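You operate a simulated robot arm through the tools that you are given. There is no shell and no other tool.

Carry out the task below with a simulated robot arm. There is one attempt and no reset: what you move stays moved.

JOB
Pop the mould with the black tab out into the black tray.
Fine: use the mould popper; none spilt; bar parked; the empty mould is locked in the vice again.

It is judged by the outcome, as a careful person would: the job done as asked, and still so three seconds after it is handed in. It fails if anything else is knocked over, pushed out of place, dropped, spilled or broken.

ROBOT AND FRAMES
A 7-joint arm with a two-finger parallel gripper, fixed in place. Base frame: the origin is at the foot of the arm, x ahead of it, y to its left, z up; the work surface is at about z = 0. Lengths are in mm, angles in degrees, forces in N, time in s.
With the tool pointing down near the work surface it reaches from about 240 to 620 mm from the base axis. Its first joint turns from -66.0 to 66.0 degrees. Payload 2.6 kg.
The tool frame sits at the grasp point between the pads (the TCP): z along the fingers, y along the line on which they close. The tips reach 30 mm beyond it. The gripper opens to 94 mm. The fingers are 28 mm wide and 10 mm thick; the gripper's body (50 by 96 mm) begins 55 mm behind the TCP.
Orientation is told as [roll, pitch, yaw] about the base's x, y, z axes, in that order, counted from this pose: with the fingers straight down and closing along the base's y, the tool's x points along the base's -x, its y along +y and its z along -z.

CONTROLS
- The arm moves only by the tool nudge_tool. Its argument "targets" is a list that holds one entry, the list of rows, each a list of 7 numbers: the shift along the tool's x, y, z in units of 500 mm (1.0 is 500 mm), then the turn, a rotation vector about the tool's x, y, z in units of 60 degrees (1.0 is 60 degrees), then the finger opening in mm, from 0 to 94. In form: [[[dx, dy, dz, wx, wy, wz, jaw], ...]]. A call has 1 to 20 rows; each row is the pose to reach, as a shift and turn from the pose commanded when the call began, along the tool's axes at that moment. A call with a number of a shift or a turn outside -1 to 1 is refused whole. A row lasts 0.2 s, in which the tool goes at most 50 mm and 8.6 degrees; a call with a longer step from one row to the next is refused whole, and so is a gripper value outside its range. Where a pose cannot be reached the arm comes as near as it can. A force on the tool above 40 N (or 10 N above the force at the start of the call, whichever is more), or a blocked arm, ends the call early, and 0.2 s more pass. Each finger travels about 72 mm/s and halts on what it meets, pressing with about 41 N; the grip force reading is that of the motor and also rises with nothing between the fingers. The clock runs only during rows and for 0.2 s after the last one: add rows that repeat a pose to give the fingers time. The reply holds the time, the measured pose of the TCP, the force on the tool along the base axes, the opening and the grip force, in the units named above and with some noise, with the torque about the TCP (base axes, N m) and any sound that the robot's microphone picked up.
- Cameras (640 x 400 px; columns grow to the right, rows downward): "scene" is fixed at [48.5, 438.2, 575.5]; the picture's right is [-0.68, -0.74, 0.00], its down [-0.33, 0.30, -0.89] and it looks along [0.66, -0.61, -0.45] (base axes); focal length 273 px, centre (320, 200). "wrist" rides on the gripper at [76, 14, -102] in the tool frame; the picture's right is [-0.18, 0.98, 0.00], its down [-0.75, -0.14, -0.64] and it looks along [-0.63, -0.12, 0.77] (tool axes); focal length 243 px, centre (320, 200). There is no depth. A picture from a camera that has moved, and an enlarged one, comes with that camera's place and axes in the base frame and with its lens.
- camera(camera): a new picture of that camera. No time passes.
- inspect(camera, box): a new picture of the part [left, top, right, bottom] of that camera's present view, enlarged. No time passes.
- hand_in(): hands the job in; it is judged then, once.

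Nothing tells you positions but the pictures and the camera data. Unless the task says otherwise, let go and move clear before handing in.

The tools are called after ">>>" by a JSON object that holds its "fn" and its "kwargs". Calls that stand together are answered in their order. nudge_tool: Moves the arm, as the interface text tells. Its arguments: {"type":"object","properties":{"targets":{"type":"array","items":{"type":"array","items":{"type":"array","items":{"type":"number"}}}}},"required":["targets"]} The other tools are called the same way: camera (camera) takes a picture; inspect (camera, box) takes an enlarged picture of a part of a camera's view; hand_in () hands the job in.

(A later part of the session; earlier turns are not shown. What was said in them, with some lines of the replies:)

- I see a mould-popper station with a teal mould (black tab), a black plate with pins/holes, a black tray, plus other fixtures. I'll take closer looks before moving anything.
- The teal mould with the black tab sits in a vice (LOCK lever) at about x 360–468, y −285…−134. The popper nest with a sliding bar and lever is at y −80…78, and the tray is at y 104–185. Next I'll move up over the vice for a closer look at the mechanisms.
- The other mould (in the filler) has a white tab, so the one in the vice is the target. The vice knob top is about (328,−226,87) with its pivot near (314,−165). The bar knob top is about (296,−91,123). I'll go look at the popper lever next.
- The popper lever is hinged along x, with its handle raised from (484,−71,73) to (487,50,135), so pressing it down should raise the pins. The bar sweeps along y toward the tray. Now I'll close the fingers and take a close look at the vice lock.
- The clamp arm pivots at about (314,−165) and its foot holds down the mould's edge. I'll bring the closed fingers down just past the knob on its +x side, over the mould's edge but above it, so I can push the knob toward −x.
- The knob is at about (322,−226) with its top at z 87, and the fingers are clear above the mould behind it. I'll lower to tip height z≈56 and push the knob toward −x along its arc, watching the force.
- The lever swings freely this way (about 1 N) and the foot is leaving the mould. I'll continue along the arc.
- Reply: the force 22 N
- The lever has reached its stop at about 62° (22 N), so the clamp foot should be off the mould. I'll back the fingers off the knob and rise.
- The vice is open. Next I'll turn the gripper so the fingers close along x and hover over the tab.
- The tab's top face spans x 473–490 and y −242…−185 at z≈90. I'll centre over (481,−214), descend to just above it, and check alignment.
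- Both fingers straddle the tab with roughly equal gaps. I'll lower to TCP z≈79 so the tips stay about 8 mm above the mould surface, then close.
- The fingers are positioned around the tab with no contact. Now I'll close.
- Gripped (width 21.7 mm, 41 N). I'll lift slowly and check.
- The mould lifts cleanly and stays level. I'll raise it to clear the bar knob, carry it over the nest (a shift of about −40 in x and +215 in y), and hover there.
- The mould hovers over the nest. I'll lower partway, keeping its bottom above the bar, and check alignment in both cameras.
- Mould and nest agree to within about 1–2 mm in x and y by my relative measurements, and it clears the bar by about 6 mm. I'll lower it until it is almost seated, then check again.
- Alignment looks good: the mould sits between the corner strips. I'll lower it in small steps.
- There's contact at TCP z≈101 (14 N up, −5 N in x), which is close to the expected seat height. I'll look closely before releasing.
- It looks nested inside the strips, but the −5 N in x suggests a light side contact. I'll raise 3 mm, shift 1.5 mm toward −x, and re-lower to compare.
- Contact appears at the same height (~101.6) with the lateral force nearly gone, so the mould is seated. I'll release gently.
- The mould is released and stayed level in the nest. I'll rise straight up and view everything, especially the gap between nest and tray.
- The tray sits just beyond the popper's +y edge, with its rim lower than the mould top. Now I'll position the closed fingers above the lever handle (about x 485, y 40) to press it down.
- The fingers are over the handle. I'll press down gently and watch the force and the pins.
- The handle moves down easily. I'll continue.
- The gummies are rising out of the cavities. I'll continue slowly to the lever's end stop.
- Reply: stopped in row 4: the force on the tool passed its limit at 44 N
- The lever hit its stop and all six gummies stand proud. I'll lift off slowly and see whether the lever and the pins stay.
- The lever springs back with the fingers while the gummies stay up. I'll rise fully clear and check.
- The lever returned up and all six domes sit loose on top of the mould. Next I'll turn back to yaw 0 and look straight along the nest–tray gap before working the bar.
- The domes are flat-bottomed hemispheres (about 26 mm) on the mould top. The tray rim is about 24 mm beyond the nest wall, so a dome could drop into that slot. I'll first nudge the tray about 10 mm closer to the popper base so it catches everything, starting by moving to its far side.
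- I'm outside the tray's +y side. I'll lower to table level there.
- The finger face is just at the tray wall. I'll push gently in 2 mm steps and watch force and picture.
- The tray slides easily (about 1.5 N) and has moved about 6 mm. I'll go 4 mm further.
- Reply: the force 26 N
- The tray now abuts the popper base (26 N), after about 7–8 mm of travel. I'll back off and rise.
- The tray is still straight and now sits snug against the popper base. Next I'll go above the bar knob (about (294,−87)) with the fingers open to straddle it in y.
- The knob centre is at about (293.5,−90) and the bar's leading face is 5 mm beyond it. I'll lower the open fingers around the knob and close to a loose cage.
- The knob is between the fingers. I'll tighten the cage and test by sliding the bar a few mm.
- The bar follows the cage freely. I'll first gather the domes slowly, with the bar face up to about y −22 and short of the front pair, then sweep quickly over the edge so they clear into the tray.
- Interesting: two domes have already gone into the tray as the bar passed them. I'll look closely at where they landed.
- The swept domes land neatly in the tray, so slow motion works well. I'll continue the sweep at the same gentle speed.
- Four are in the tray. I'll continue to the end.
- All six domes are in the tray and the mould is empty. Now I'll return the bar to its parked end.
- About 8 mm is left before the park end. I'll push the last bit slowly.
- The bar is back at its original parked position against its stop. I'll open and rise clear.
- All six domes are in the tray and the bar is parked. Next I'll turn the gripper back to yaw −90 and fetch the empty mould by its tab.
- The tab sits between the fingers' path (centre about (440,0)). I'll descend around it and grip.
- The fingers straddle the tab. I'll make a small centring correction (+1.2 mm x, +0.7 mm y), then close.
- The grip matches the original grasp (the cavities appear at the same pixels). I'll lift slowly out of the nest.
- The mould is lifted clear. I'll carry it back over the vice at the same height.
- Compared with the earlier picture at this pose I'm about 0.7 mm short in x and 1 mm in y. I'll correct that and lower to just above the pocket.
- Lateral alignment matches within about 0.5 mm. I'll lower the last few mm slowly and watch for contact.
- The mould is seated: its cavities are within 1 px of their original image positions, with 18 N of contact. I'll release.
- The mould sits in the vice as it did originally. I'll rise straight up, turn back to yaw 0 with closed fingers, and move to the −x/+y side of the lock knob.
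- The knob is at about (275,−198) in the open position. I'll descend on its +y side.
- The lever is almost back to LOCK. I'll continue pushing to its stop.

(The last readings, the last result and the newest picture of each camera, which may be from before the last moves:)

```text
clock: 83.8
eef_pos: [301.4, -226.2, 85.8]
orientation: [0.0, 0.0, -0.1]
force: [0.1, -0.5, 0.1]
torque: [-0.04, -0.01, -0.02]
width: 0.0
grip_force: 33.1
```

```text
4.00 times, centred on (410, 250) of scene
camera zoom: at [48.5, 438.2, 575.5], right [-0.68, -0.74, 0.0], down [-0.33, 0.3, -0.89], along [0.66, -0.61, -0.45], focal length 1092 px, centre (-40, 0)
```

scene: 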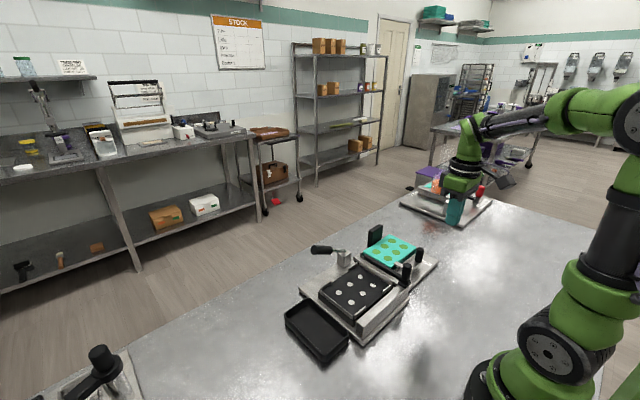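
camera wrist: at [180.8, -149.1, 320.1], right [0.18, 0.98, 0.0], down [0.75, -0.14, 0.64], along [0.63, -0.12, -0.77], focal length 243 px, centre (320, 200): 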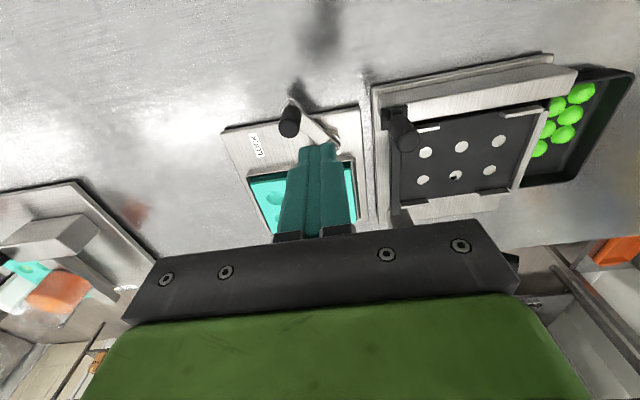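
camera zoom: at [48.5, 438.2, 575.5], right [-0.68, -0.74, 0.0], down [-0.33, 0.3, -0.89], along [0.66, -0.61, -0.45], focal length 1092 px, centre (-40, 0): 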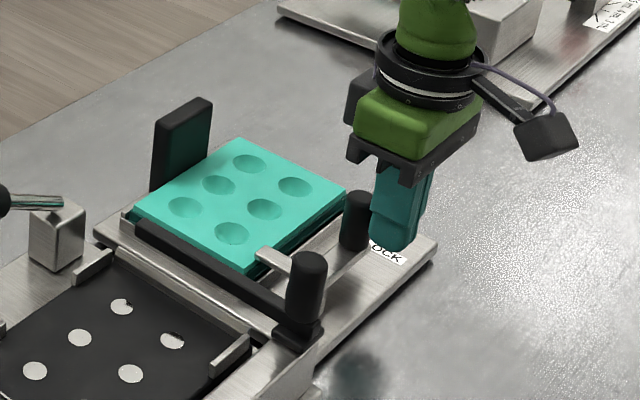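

>>> {"fn": "inspect", "kwargs": {"camera": "scene", "box": [340, 210, 450, 290]}}

```text
5.00 times, centred on (395, 250) of scene
camera zoom: at [48.5, 438.2, 575.5], right [-0.68, -0.74, 0.0], down [-0.33, 0.3, -0.89], along [0.66, -0.61, -0.45], focal length 1365 px, centre (-55, -50)
```

zoom: 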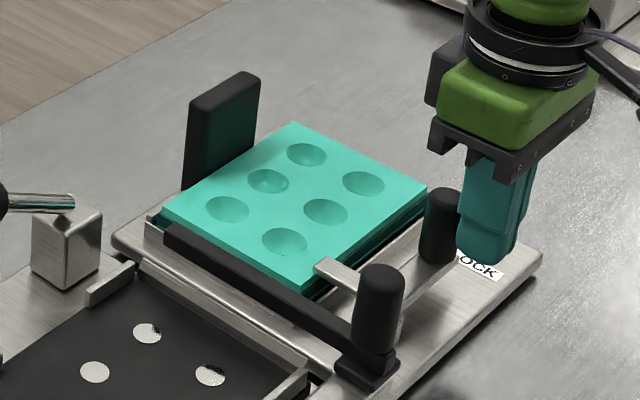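

>>> {"fn": "nudge_tool", "kwargs": {"targets": [[[-0.002, 0, 0, 0, 0, 0, 0], [-0.005, 0, 0, 0, 0, 0, 0], [-0.005, 0, 0, 0, 0, 0, 0]]]}}

```text
clock: 84.6
eef_pos: [302.5, -226.4, 86.0]
orientation: [0.1, 0.1, -0.2]
force: [-2.9, 0.3, 0.8]
torque: [0.0, 0.03, 0.0]
width: 0.0
grip_force: 32.3
```

>>> {"fn": "nudge_tool", "kwargs": {"targets": [[[-0.002, 0, 0, 0, 0, 0, 0], [-0.004, 0, 0, 0, 0, 0, 0], [-0.004, 0, 0, 0, 0, 0, 0]]]}}

>>> {"fn": "inspect", "kwargs": {"camera": "scene", "box": [340, 210, 450, 290]}}

```text
clock: 85.4
eef_pos: [302.1, -225.3, 85.9]
orientation: [0.0, 0.2, -0.3]
force: [-29.1, 3.3, 11.2]
torque: [0.22, -0.04, 0.04]
width: 0.0
grip_force: 33.2
```

```text
5.00 times, centred on (395, 250) of scene
camera zoom: at [48.4, 438.2, 575.5], right [-0.68, -0.73, 0.0], down [-0.33, 0.3, -0.89], along [0.66, -0.61, -0.45], focal length 1365 px, centre (-55, -50)
```

zoom: 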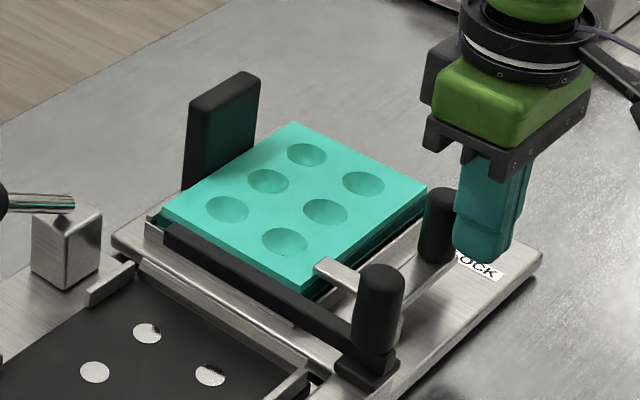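

The lever is firmly at its stop (29 N). I'll back off and rise.

>>> {"fn": "nudge_tool", "kwargs": {"targets": [[[0.01, 0, 0, 0, 0, 0, 0], [0.03, 0, 0, 0, 0, 0, 0], [0.03, 0, -0.06, 0, 0, 0, 0], [0.03, 0, -0.14, 0, 0, 0, 0], [0.03, 0, -0.23, 0, 0, 0, 0], [0.03, 0, -0.32, 0, 0, 0, 0], [0.04, 0.04, -0.4, 0, 0, 0, 0]]]}}

>>> {"fn": "camera", "kwargs": {"camera": "wrist"}}

>>> {"fn": "inspect", "kwargs": {"camera": "scene", "box": [340, 210, 450, 290]}}

>>> {"fn": "inspect", "kwargs": {"camera": "scene", "box": [270, 210, 450, 370]}}

```text
clock: 87.0
eef_pos: [285.0, -203.0, 290.2]
orientation: [-0.1, 0.0, -0.3]
force: [-0.1, -0.3, 0.5]
torque: [0.0, 0.02, 0.02]
width: 0.0
grip_force: 33.0
```

```text
taken
camera wrist: at [208.6, -189.4, 392.2], right [0.19, 0.98, 0.0], down [0.75, -0.14, 0.64], along [0.63, -0.12, -0.77], focal length 243 px, centre (320, 200)
```

wrist: 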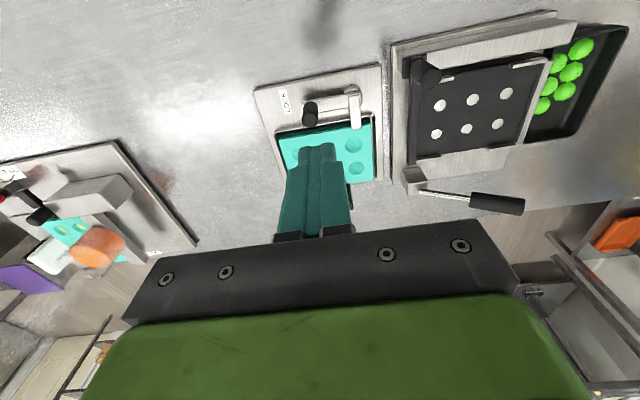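

```text
5.00 times, centred on (395, 250) of scene
camera zoom: at [48.5, 438.1, 575.5], right [-0.68, -0.73, 0.0], down [-0.33, 0.3, -0.89], along [0.66, -0.61, -0.45], focal length 1365 px, centre (-55, -50)
```

zoom: 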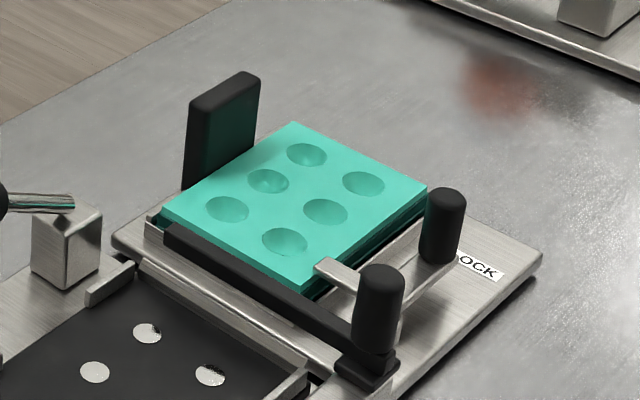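

```text
2.50 times, centred on (360, 290) of scene
camera zoom: at [48.5, 438.1, 575.5], right [-0.68, -0.73, 0.0], down [-0.33, 0.3, -0.89], along [0.66, -0.61, -0.45], focal length 682 px, centre (220, -25)
```

zoom: 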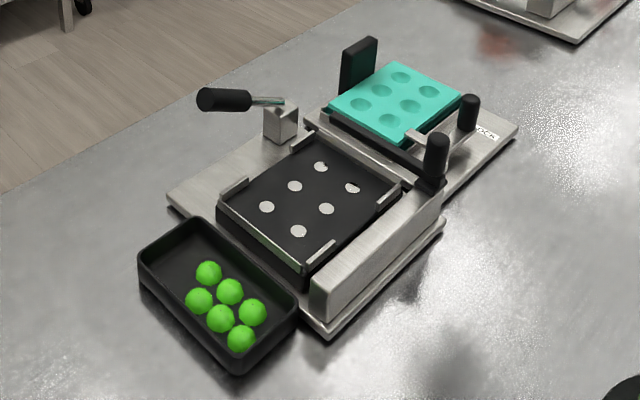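

Everything looks right: mould empty and locked, bar parked, lever up, six domes in the tray. I'll compare the tray position with the original view.

>>> {"fn": "inspect", "kwargs": {"camera": "scene", "box": [280, 280, 360, 365]}}

>>> {"fn": "inspect", "kwargs": {"camera": "scene", "box": [390, 160, 510, 235]}}

```text
4.71 times, centred on (320, 322) of scene
camera zoom: at [48.5, 438.1, 575.5], right [-0.68, -0.73, 0.0], down [-0.33, 0.3, -0.89], along [0.66, -0.61, -0.45], focal length 1284 px, centre (320, -376)
```

zoom: 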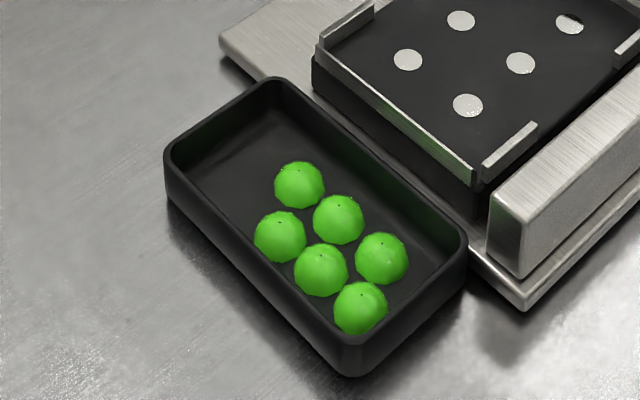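

```text
5.33 times, centred on (450, 198) of scene
camera zoom: at [48.5, 438.1, 575.5], right [-0.68, -0.73, 0.0], down [-0.33, 0.3, -0.89], along [0.66, -0.61, -0.45], focal length 1456 px, centre (-373, 213)
```

zoom: 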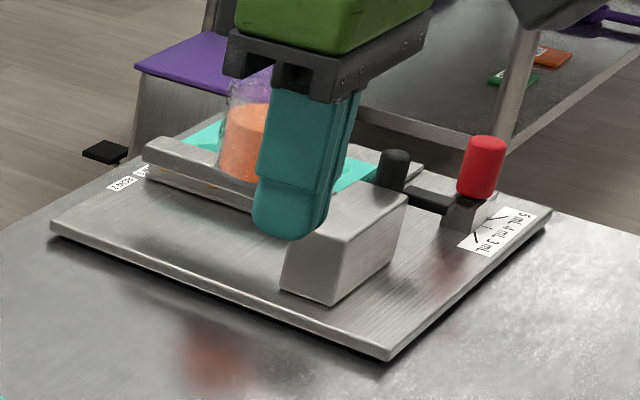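

All other stations are untouched. The tray is still about 7.5 mm closer to the popper than it started, so I'll put it back by pinching its +y wall at the empty end and drawing it out the same distance.

>>> {"fn": "nudge_tool", "kwargs": {"targets": [[[-0.02, 0.06, 0, 0, 0, 0, 0], [-0.045, 0.13, 0, 0, 0, 0, 0], [-0.07, 0.2, 0, 0, 0, 0, 0], [-0.095, 0.27, 0.01, 0, 0, 0, 10], [-0.12, 0.34, 0.02, 0, 0, 0, 30], [-0.145, 0.41, 0.035, 0, 0, 0, 34], [-0.17, 0.48, 0.05, 0, 0, 0, 34], [-0.195, 0.55, 0.07, 0, 0, 0, 34], [-0.22, 0.62, 0.09, 0, 0, 0, 34], [-0.245, 0.68, 0.11, 0, 0, 0, 34], [-0.262, 0.73, 0.13, 0, 0, 0, 34], [-0.274, 0.758, 0.15, 0, 0, 0.005, 34]]]}}

>>> {"fn": "camera", "kwargs": {"camera": "wrist"}}

>>> {"fn": "inspect", "kwargs": {"camera": "scene", "box": [250, 210, 410, 370]}}

```text
clock: 89.6
eef_pos: [422.5, 171.1, 210.6]
orientation: [0.0, 0.0, -0.5]
force: [0.1, 0.6, -0.7]
torque: [0.0, 0.01, 0.03]
width: 34.1
grip_force: 0.0
```

```text
taken
camera wrist: at [346.9, 187.0, 313.0], right [0.19, 0.98, 0.0], down [0.75, -0.15, 0.64], along [0.63, -0.12, -0.77], focal length 243 px, centre (320, 200)
```

wrist: 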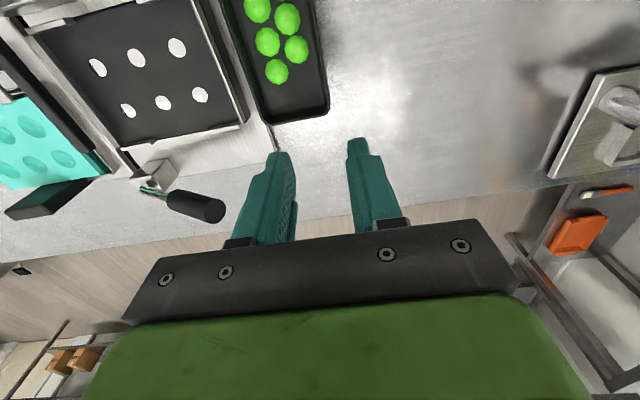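

```text
2.50 times, centred on (330, 290) of scene
camera zoom: at [48.5, 438.2, 575.5], right [-0.68, -0.74, 0.0], down [-0.33, 0.3, -0.89], along [0.66, -0.61, -0.45], focal length 682 px, centre (295, -25)
```

zoom: 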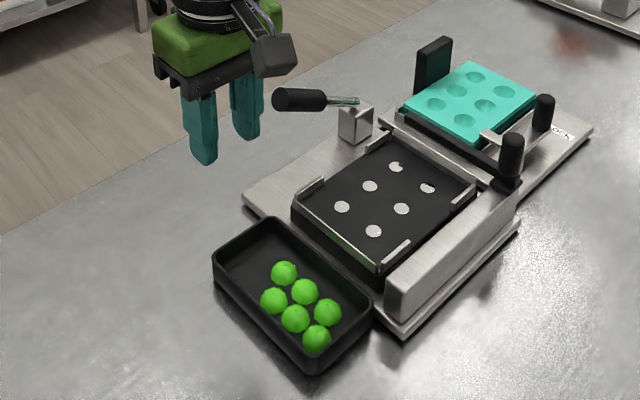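

The tray's +y wall outer face is at y≈177.5 and the +x end is free of domes. I'll align at y≈175.7 and lower around the wall.

>>> {"fn": "nudge_tool", "kwargs": {"targets": [[[0, 0.009, 0.08, 0, 0, 0, 34], [0, 0.009, 0.16, 0, 0, 0, 34], [0, 0.009, 0.23, 0, 0, 0, 34], [0, 0.009, 0.26, 0, 0, 0, 34]]]}}

>>> {"fn": "inspect", "kwargs": {"camera": "scene", "box": [260, 250, 380, 360]}}

>>> {"fn": "camera", "kwargs": {"camera": "wrist"}}

```text
clock: 90.6
eef_pos: [425.4, 177.6, 79.2]
orientation: [0.0, 0.0, -0.5]
force: [0.8, -0.3, -0.3]
torque: [0.02, -0.02, -0.01]
width: 34.0
grip_force: 0.0
```

```text
3.64 times, centred on (320, 305) of scene
camera zoom: at [48.5, 438.2, 575.5], right [-0.68, -0.74, 0.0], down [-0.33, 0.3, -0.89], along [0.66, -0.61, -0.45], focal length 992 px, centre (320, -182)
```

zoom: 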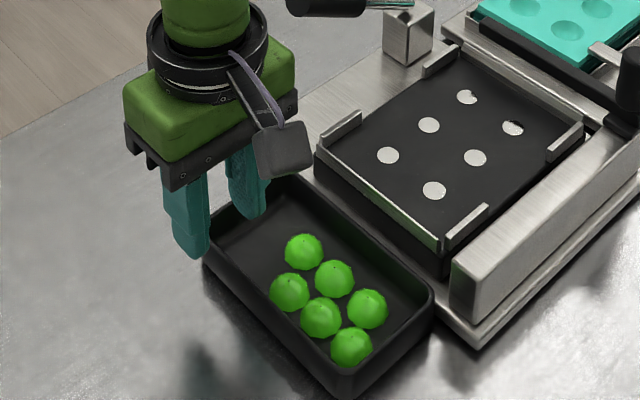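

```text
taken
camera wrist: at [348.5, 192.7, 182.6], right [0.19, 0.98, 0.0], down [0.75, -0.15, 0.64], along [0.63, -0.12, -0.77], focal length 243 px, centre (320, 200)
```

wrist: 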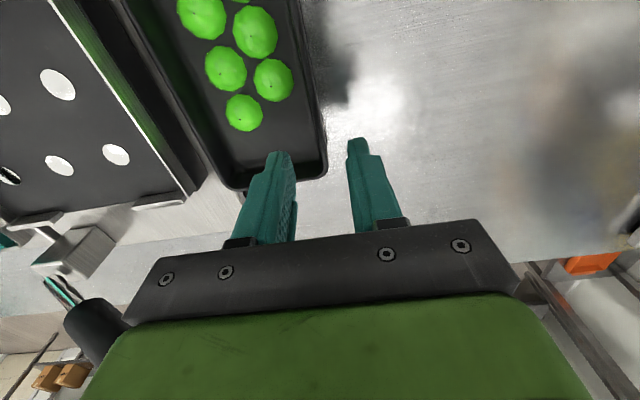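

The wall lies between the fingertips and the domes are clear. I'll lower the rest and pinch gently.

>>> {"fn": "nudge_tool", "kwargs": {"targets": [[[0.002, -0.002, 0.03, 0, 0, 0, 34], [0.004, -0.003, 0.055, 0, 0, 0, 34], [0.004, -0.003, 0.072, 0, 0, 0, 34], [0.004, -0.003, 0.072, 0, 0, 0, 34]]]}}

>>> {"fn": "inspect", "kwargs": {"camera": "scene", "box": [260, 250, 380, 360]}}

>>> {"fn": "inspect", "kwargs": {"camera": "wrist", "box": [150, 40, 420, 240]}}

```text
clock: 91.6
eef_pos: [421.2, 176.5, 43.5]
orientation: [0.0, 0.0, -0.3]
force: [-0.2, -0.1, -0.3]
torque: [-0.01, 0.03, -0.01]
width: 34.1
grip_force: 0.0
```

```text
3.64 times, centred on (320, 305) of scene
camera zoom: at [48.5, 438.2, 575.5], right [-0.68, -0.74, 0.0], down [-0.33, 0.3, -0.89], along [0.66, -0.61, -0.45], focal length 992 px, centre (320, -182)
```

zoom: 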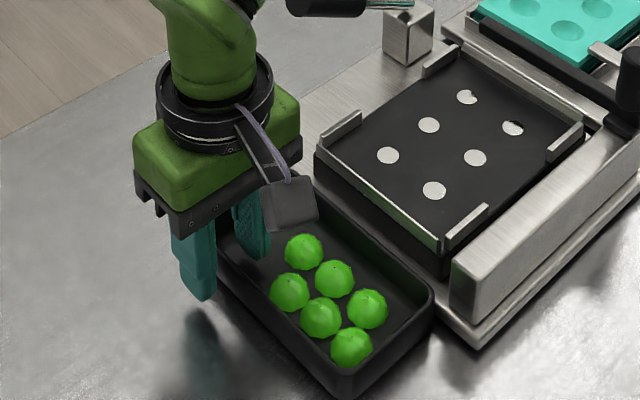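

```text
2.00 times, centred on (285, 140) of wrist
camera zoom: at [345.1, 192.0, 146.3], right [0.19, 0.98, 0.0], down [0.75, -0.15, 0.64], along [0.63, -0.12, -0.77], focal length 485 px, centre (390, 320)
```

zoom: 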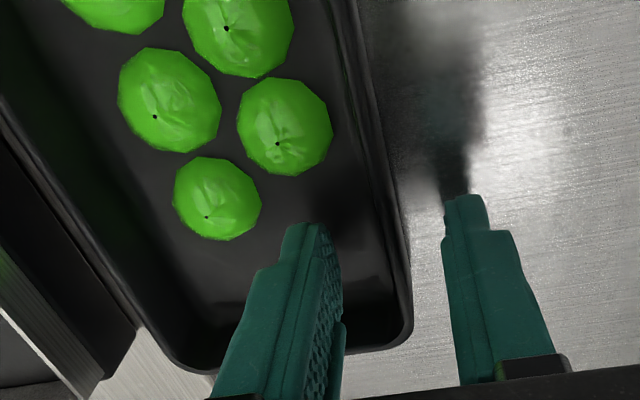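

>>> {"fn": "nudge_tool", "kwargs": {"targets": [[[0, 0, 0, 0, 0, 0, 28], [0, 0, 0, 0, 0, 0, 22], [0, 0, 0, 0, 0, 0, 16], [0, 0, 0, 0, 0, 0, 11], [0, 0, 0, 0, 0, 0, 7], [0, 0, 0, 0, 0, 0, 4], [0, 0, 0, 0, 0, 0, 2], [0, 0, 0, 0, 0, 0, 2]]]}}

>>> {"fn": "inspect", "kwargs": {"camera": "scene", "box": [280, 280, 360, 365]}}

>>> {"fn": "inspect", "kwargs": {"camera": "wrist", "box": [150, 40, 420, 240]}}

```text
clock: 93.4
eef_pos: [423.1, 178.0, 43.8]
orientation: [0.1, 0.0, -0.4]
force: [0.7, 6.6, 0.9]
torque: [0.1, -0.05, 0.08]
width: 5.5
grip_force: 2.7
```

```text
4.71 times, centred on (320, 322) of scene
camera zoom: at [48.5, 438.2, 575.5], right [-0.68, -0.74, 0.0], down [-0.33, 0.3, -0.89], along [0.66, -0.61, -0.45], focal length 1284 px, centre (320, -376)
```

zoom: 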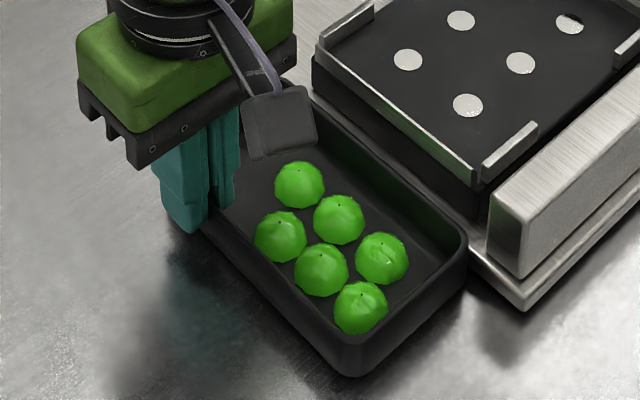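

```text
2.00 times, centred on (285, 140) of wrist
camera zoom: at [345.0, 192.6, 146.6], right [0.19, 0.98, 0.0], down [0.75, -0.15, 0.64], along [0.63, -0.12, -0.77], focal length 485 px, centre (390, 320)
```

zoom: 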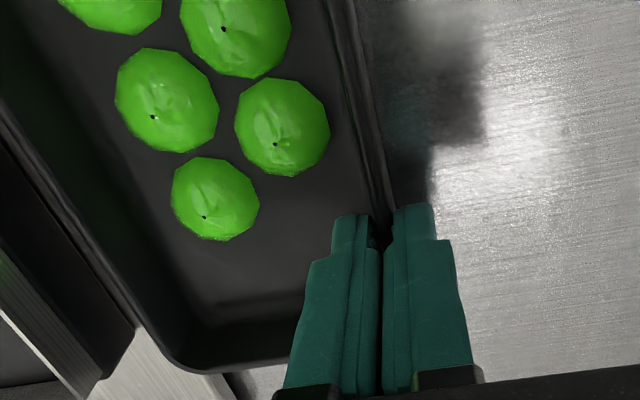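

The wall is pinched. I'll draw the tray back outward slowly.

>>> {"fn": "nudge_tool", "kwargs": {"targets": [[[0, 0.002, 0, 0, 0, 0, 0], [0, 0.005, 0, 0, 0, 0, 0], [0, 0.008, 0, 0, 0, 0, 0], [0, 0.011, 0, 0, 0, 0, 0], [0, 0.014, 0, 0, 0, 0, 0], [0, 0.014, 0, 0, 0, 0, 0]]]}}

>>> {"fn": "inspect", "kwargs": {"camera": "scene", "box": [280, 280, 360, 365]}}

```text
clock: 94.8
eef_pos: [420.5, 182.7, 44.5]
orientation: [0.0, 0.0, -0.4]
force: [0.0, -0.6, 0.4]
torque: [0.01, -0.07, -0.02]
width: 3.0
grip_force: 37.8
```

```text
4.71 times, centred on (320, 322) of scene
camera zoom: at [48.5, 438.2, 575.5], right [-0.68, -0.74, 0.0], down [-0.33, 0.3, -0.89], along [0.66, -0.61, -0.45], focal length 1284 px, centre (320, -376)
```

zoom: 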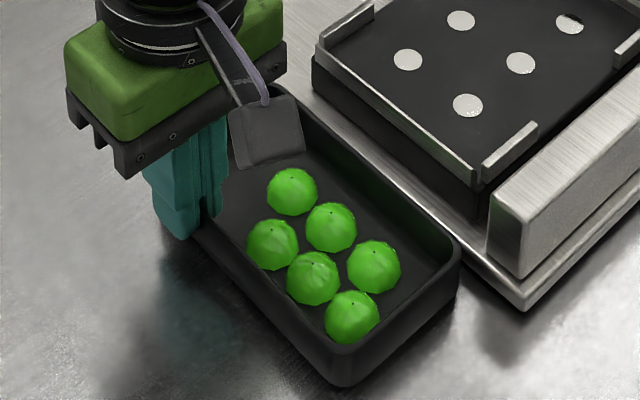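

About 2 mm remain. One more small step.

>>> {"fn": "nudge_tool", "kwargs": {"targets": [[[0, 0.002, 0, 0, 0, 0, 0], [0, 0.004, 0, 0, 0, 0, 0], [0, 0.004, 0, 0, 0, 0, 0]]]}}

>>> {"fn": "inspect", "kwargs": {"camera": "scene", "box": [280, 280, 360, 365]}}

```text
clock: 95.6
eef_pos: [421.9, 185.9, 45.4]
orientation: [0.0, -0.1, -0.5]
force: [0.8, -0.4, -0.5]
torque: [0.03, -0.03, 0.02]
width: 3.1
grip_force: 37.4
```

```text
4.71 times, centred on (320, 322) of scene
camera zoom: at [48.5, 438.2, 575.5], right [-0.68, -0.74, 0.0], down [-0.33, 0.3, -0.89], along [0.66, -0.61, -0.45], focal length 1284 px, centre (320, -376)
```

zoom: 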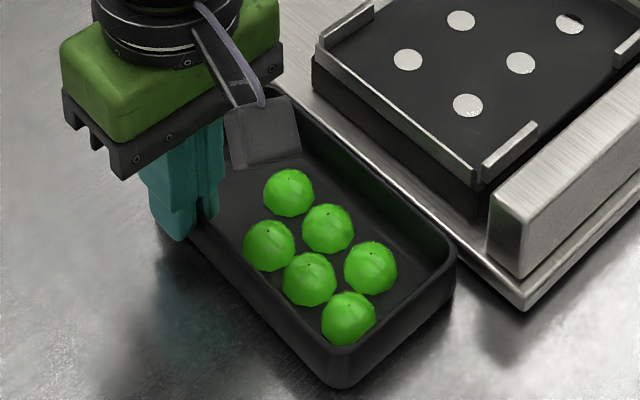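

The tray is back at its original position. I'll open slightly and rise straight up.

>>> {"fn": "nudge_tool", "kwargs": {"targets": [[[0, 0, 0, 0, 0, 0, 8], [0, 0, 0, 0, 0, 0, 16], [0, 0, 0, 0, 0, 0, 24], [0, 0, -0.04, 0, 0, 0, 24], [0, 0, -0.1, 0, 0, 0, 24], [0, 0, -0.18, 0, 0, 0, 24], [0, 0, -0.27, 0, 0, 0, 24], [0, 0, -0.36, 0, 0, 0, 24], [0.05, 0, -0.42, 0, 0, 0, 24]]]}}

>>> {"fn": "camera", "kwargs": {"camera": "scene"}}

>>> {"fn": "inspect", "kwargs": {"camera": "scene", "box": [280, 280, 360, 365]}}

>>> {"fn": "camera", "kwargs": {"camera": "wrist"}}

```text
clock: 97.6
eef_pos: [396.1, 186.6, 254.0]
orientation: [0.0, 0.1, -0.3]
force: [-0.5, 0.4, -0.7]
torque: [-0.04, 0.0, -0.03]
width: 23.9
grip_force: 0.0
```

```text
taken
```

scene: 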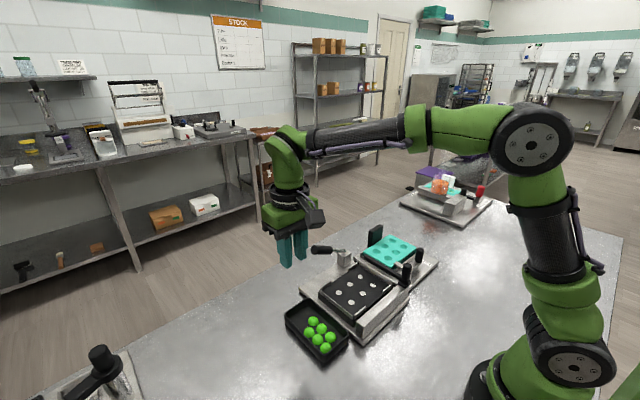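

```text
4.71 times, centred on (320, 322) of scene
camera zoom: at [48.5, 438.2, 575.5], right [-0.68, -0.73, 0.0], down [-0.33, 0.3, -0.89], along [0.66, -0.61, -0.45], focal length 1284 px, centre (320, -376)
```

zoom: 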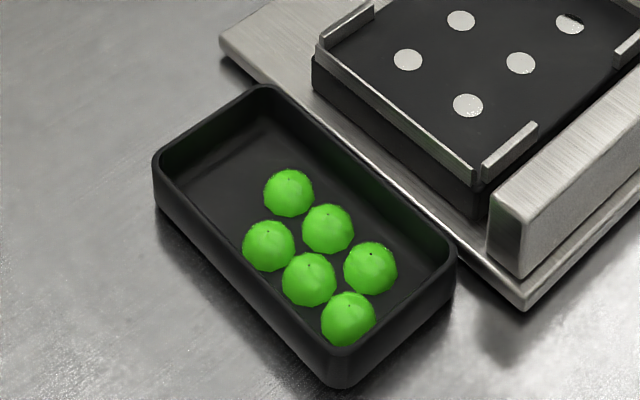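

```text
taken
camera wrist: at [319.7, 202.5, 356.6], right [0.19, 0.98, 0.0], down [0.75, -0.15, 0.64], along [0.63, -0.12, -0.77], focal length 243 px, centre (320, 200)
```

wrist: 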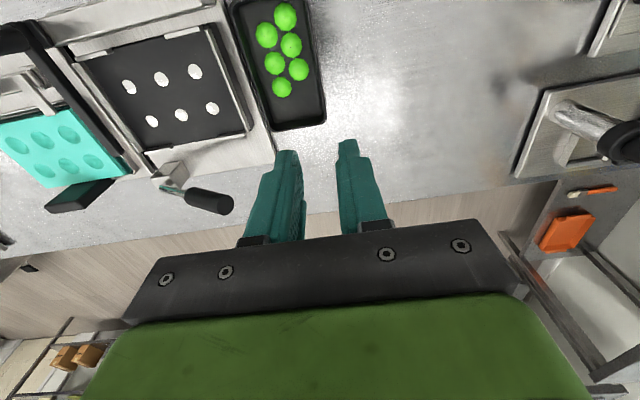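

The tray corners match the original view exactly, with all six domes inside. One last check of the vice lock and bar before handing in.

>>> {"fn": "inspect", "kwargs": {"camera": "scene", "box": [340, 210, 450, 290]}}

>>> {"fn": "inspect", "kwargs": {"camera": "scene", "box": [390, 160, 510, 235]}}

```text
5.00 times, centred on (395, 250) of scene
camera zoom: at [48.5, 438.2, 575.5], right [-0.68, -0.73, 0.0], down [-0.33, 0.3, -0.89], along [0.66, -0.61, -0.45], focal length 1365 px, centre (-55, -50)
```

zoom: 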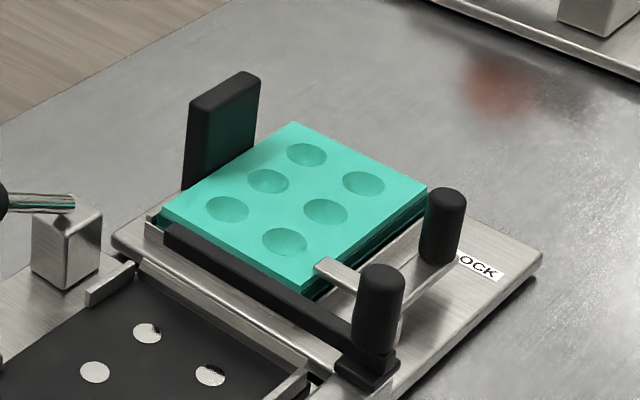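

```text
5.33 times, centred on (450, 198) of scene
camera zoom: at [48.5, 438.2, 575.5], right [-0.68, -0.73, 0.0], down [-0.33, 0.3, -0.89], along [0.66, -0.61, -0.45], focal length 1456 px, centre (-373, 213)
```

zoom: 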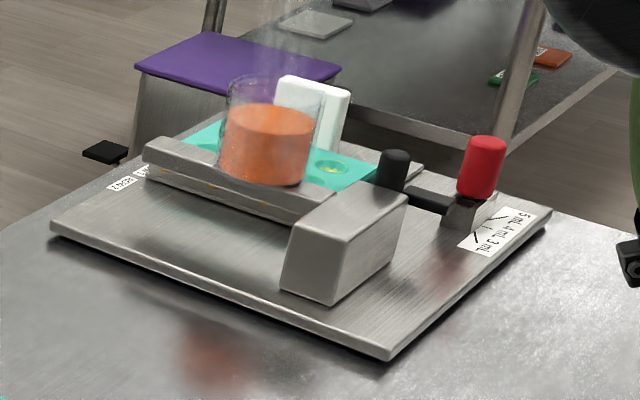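

The empty mould is back in the vice with the lever at LOCK, the bar is parked, and the popper lever is up. All six pieces are in the black tray, the tray and the other stations look unmoved from the first pictures, and the arm is clear. I'm handing in.

>>> {"fn": "hand_in", "kwargs": {}}

```text
The job is handed in.
```

I popped the mould with the black tab using the mould popper, and all six pieces are in the black tray with none spilt. The job is handed in; I haven't seen the judging result.

- **Mould:** it is empty and seated back in the vice. The lever is pushed to its stop at LOCK, and its position matches the first pictures.
- **Popper:** the bar is parked against its original end stop, and the popper lever sprang back up on its own.
- **Tray:** I slid it about 7.5 mm towards the popper before sweeping, because I expected pieces to fall into the gap. Afterwards I drew it back with the pieces inside. Its corners line up with where they were at the start.
- **Everything else:** the filler station with the hot beaker and the white-tabbed mould looked unchanged in the last pictures. The arm ended well clear of everything.
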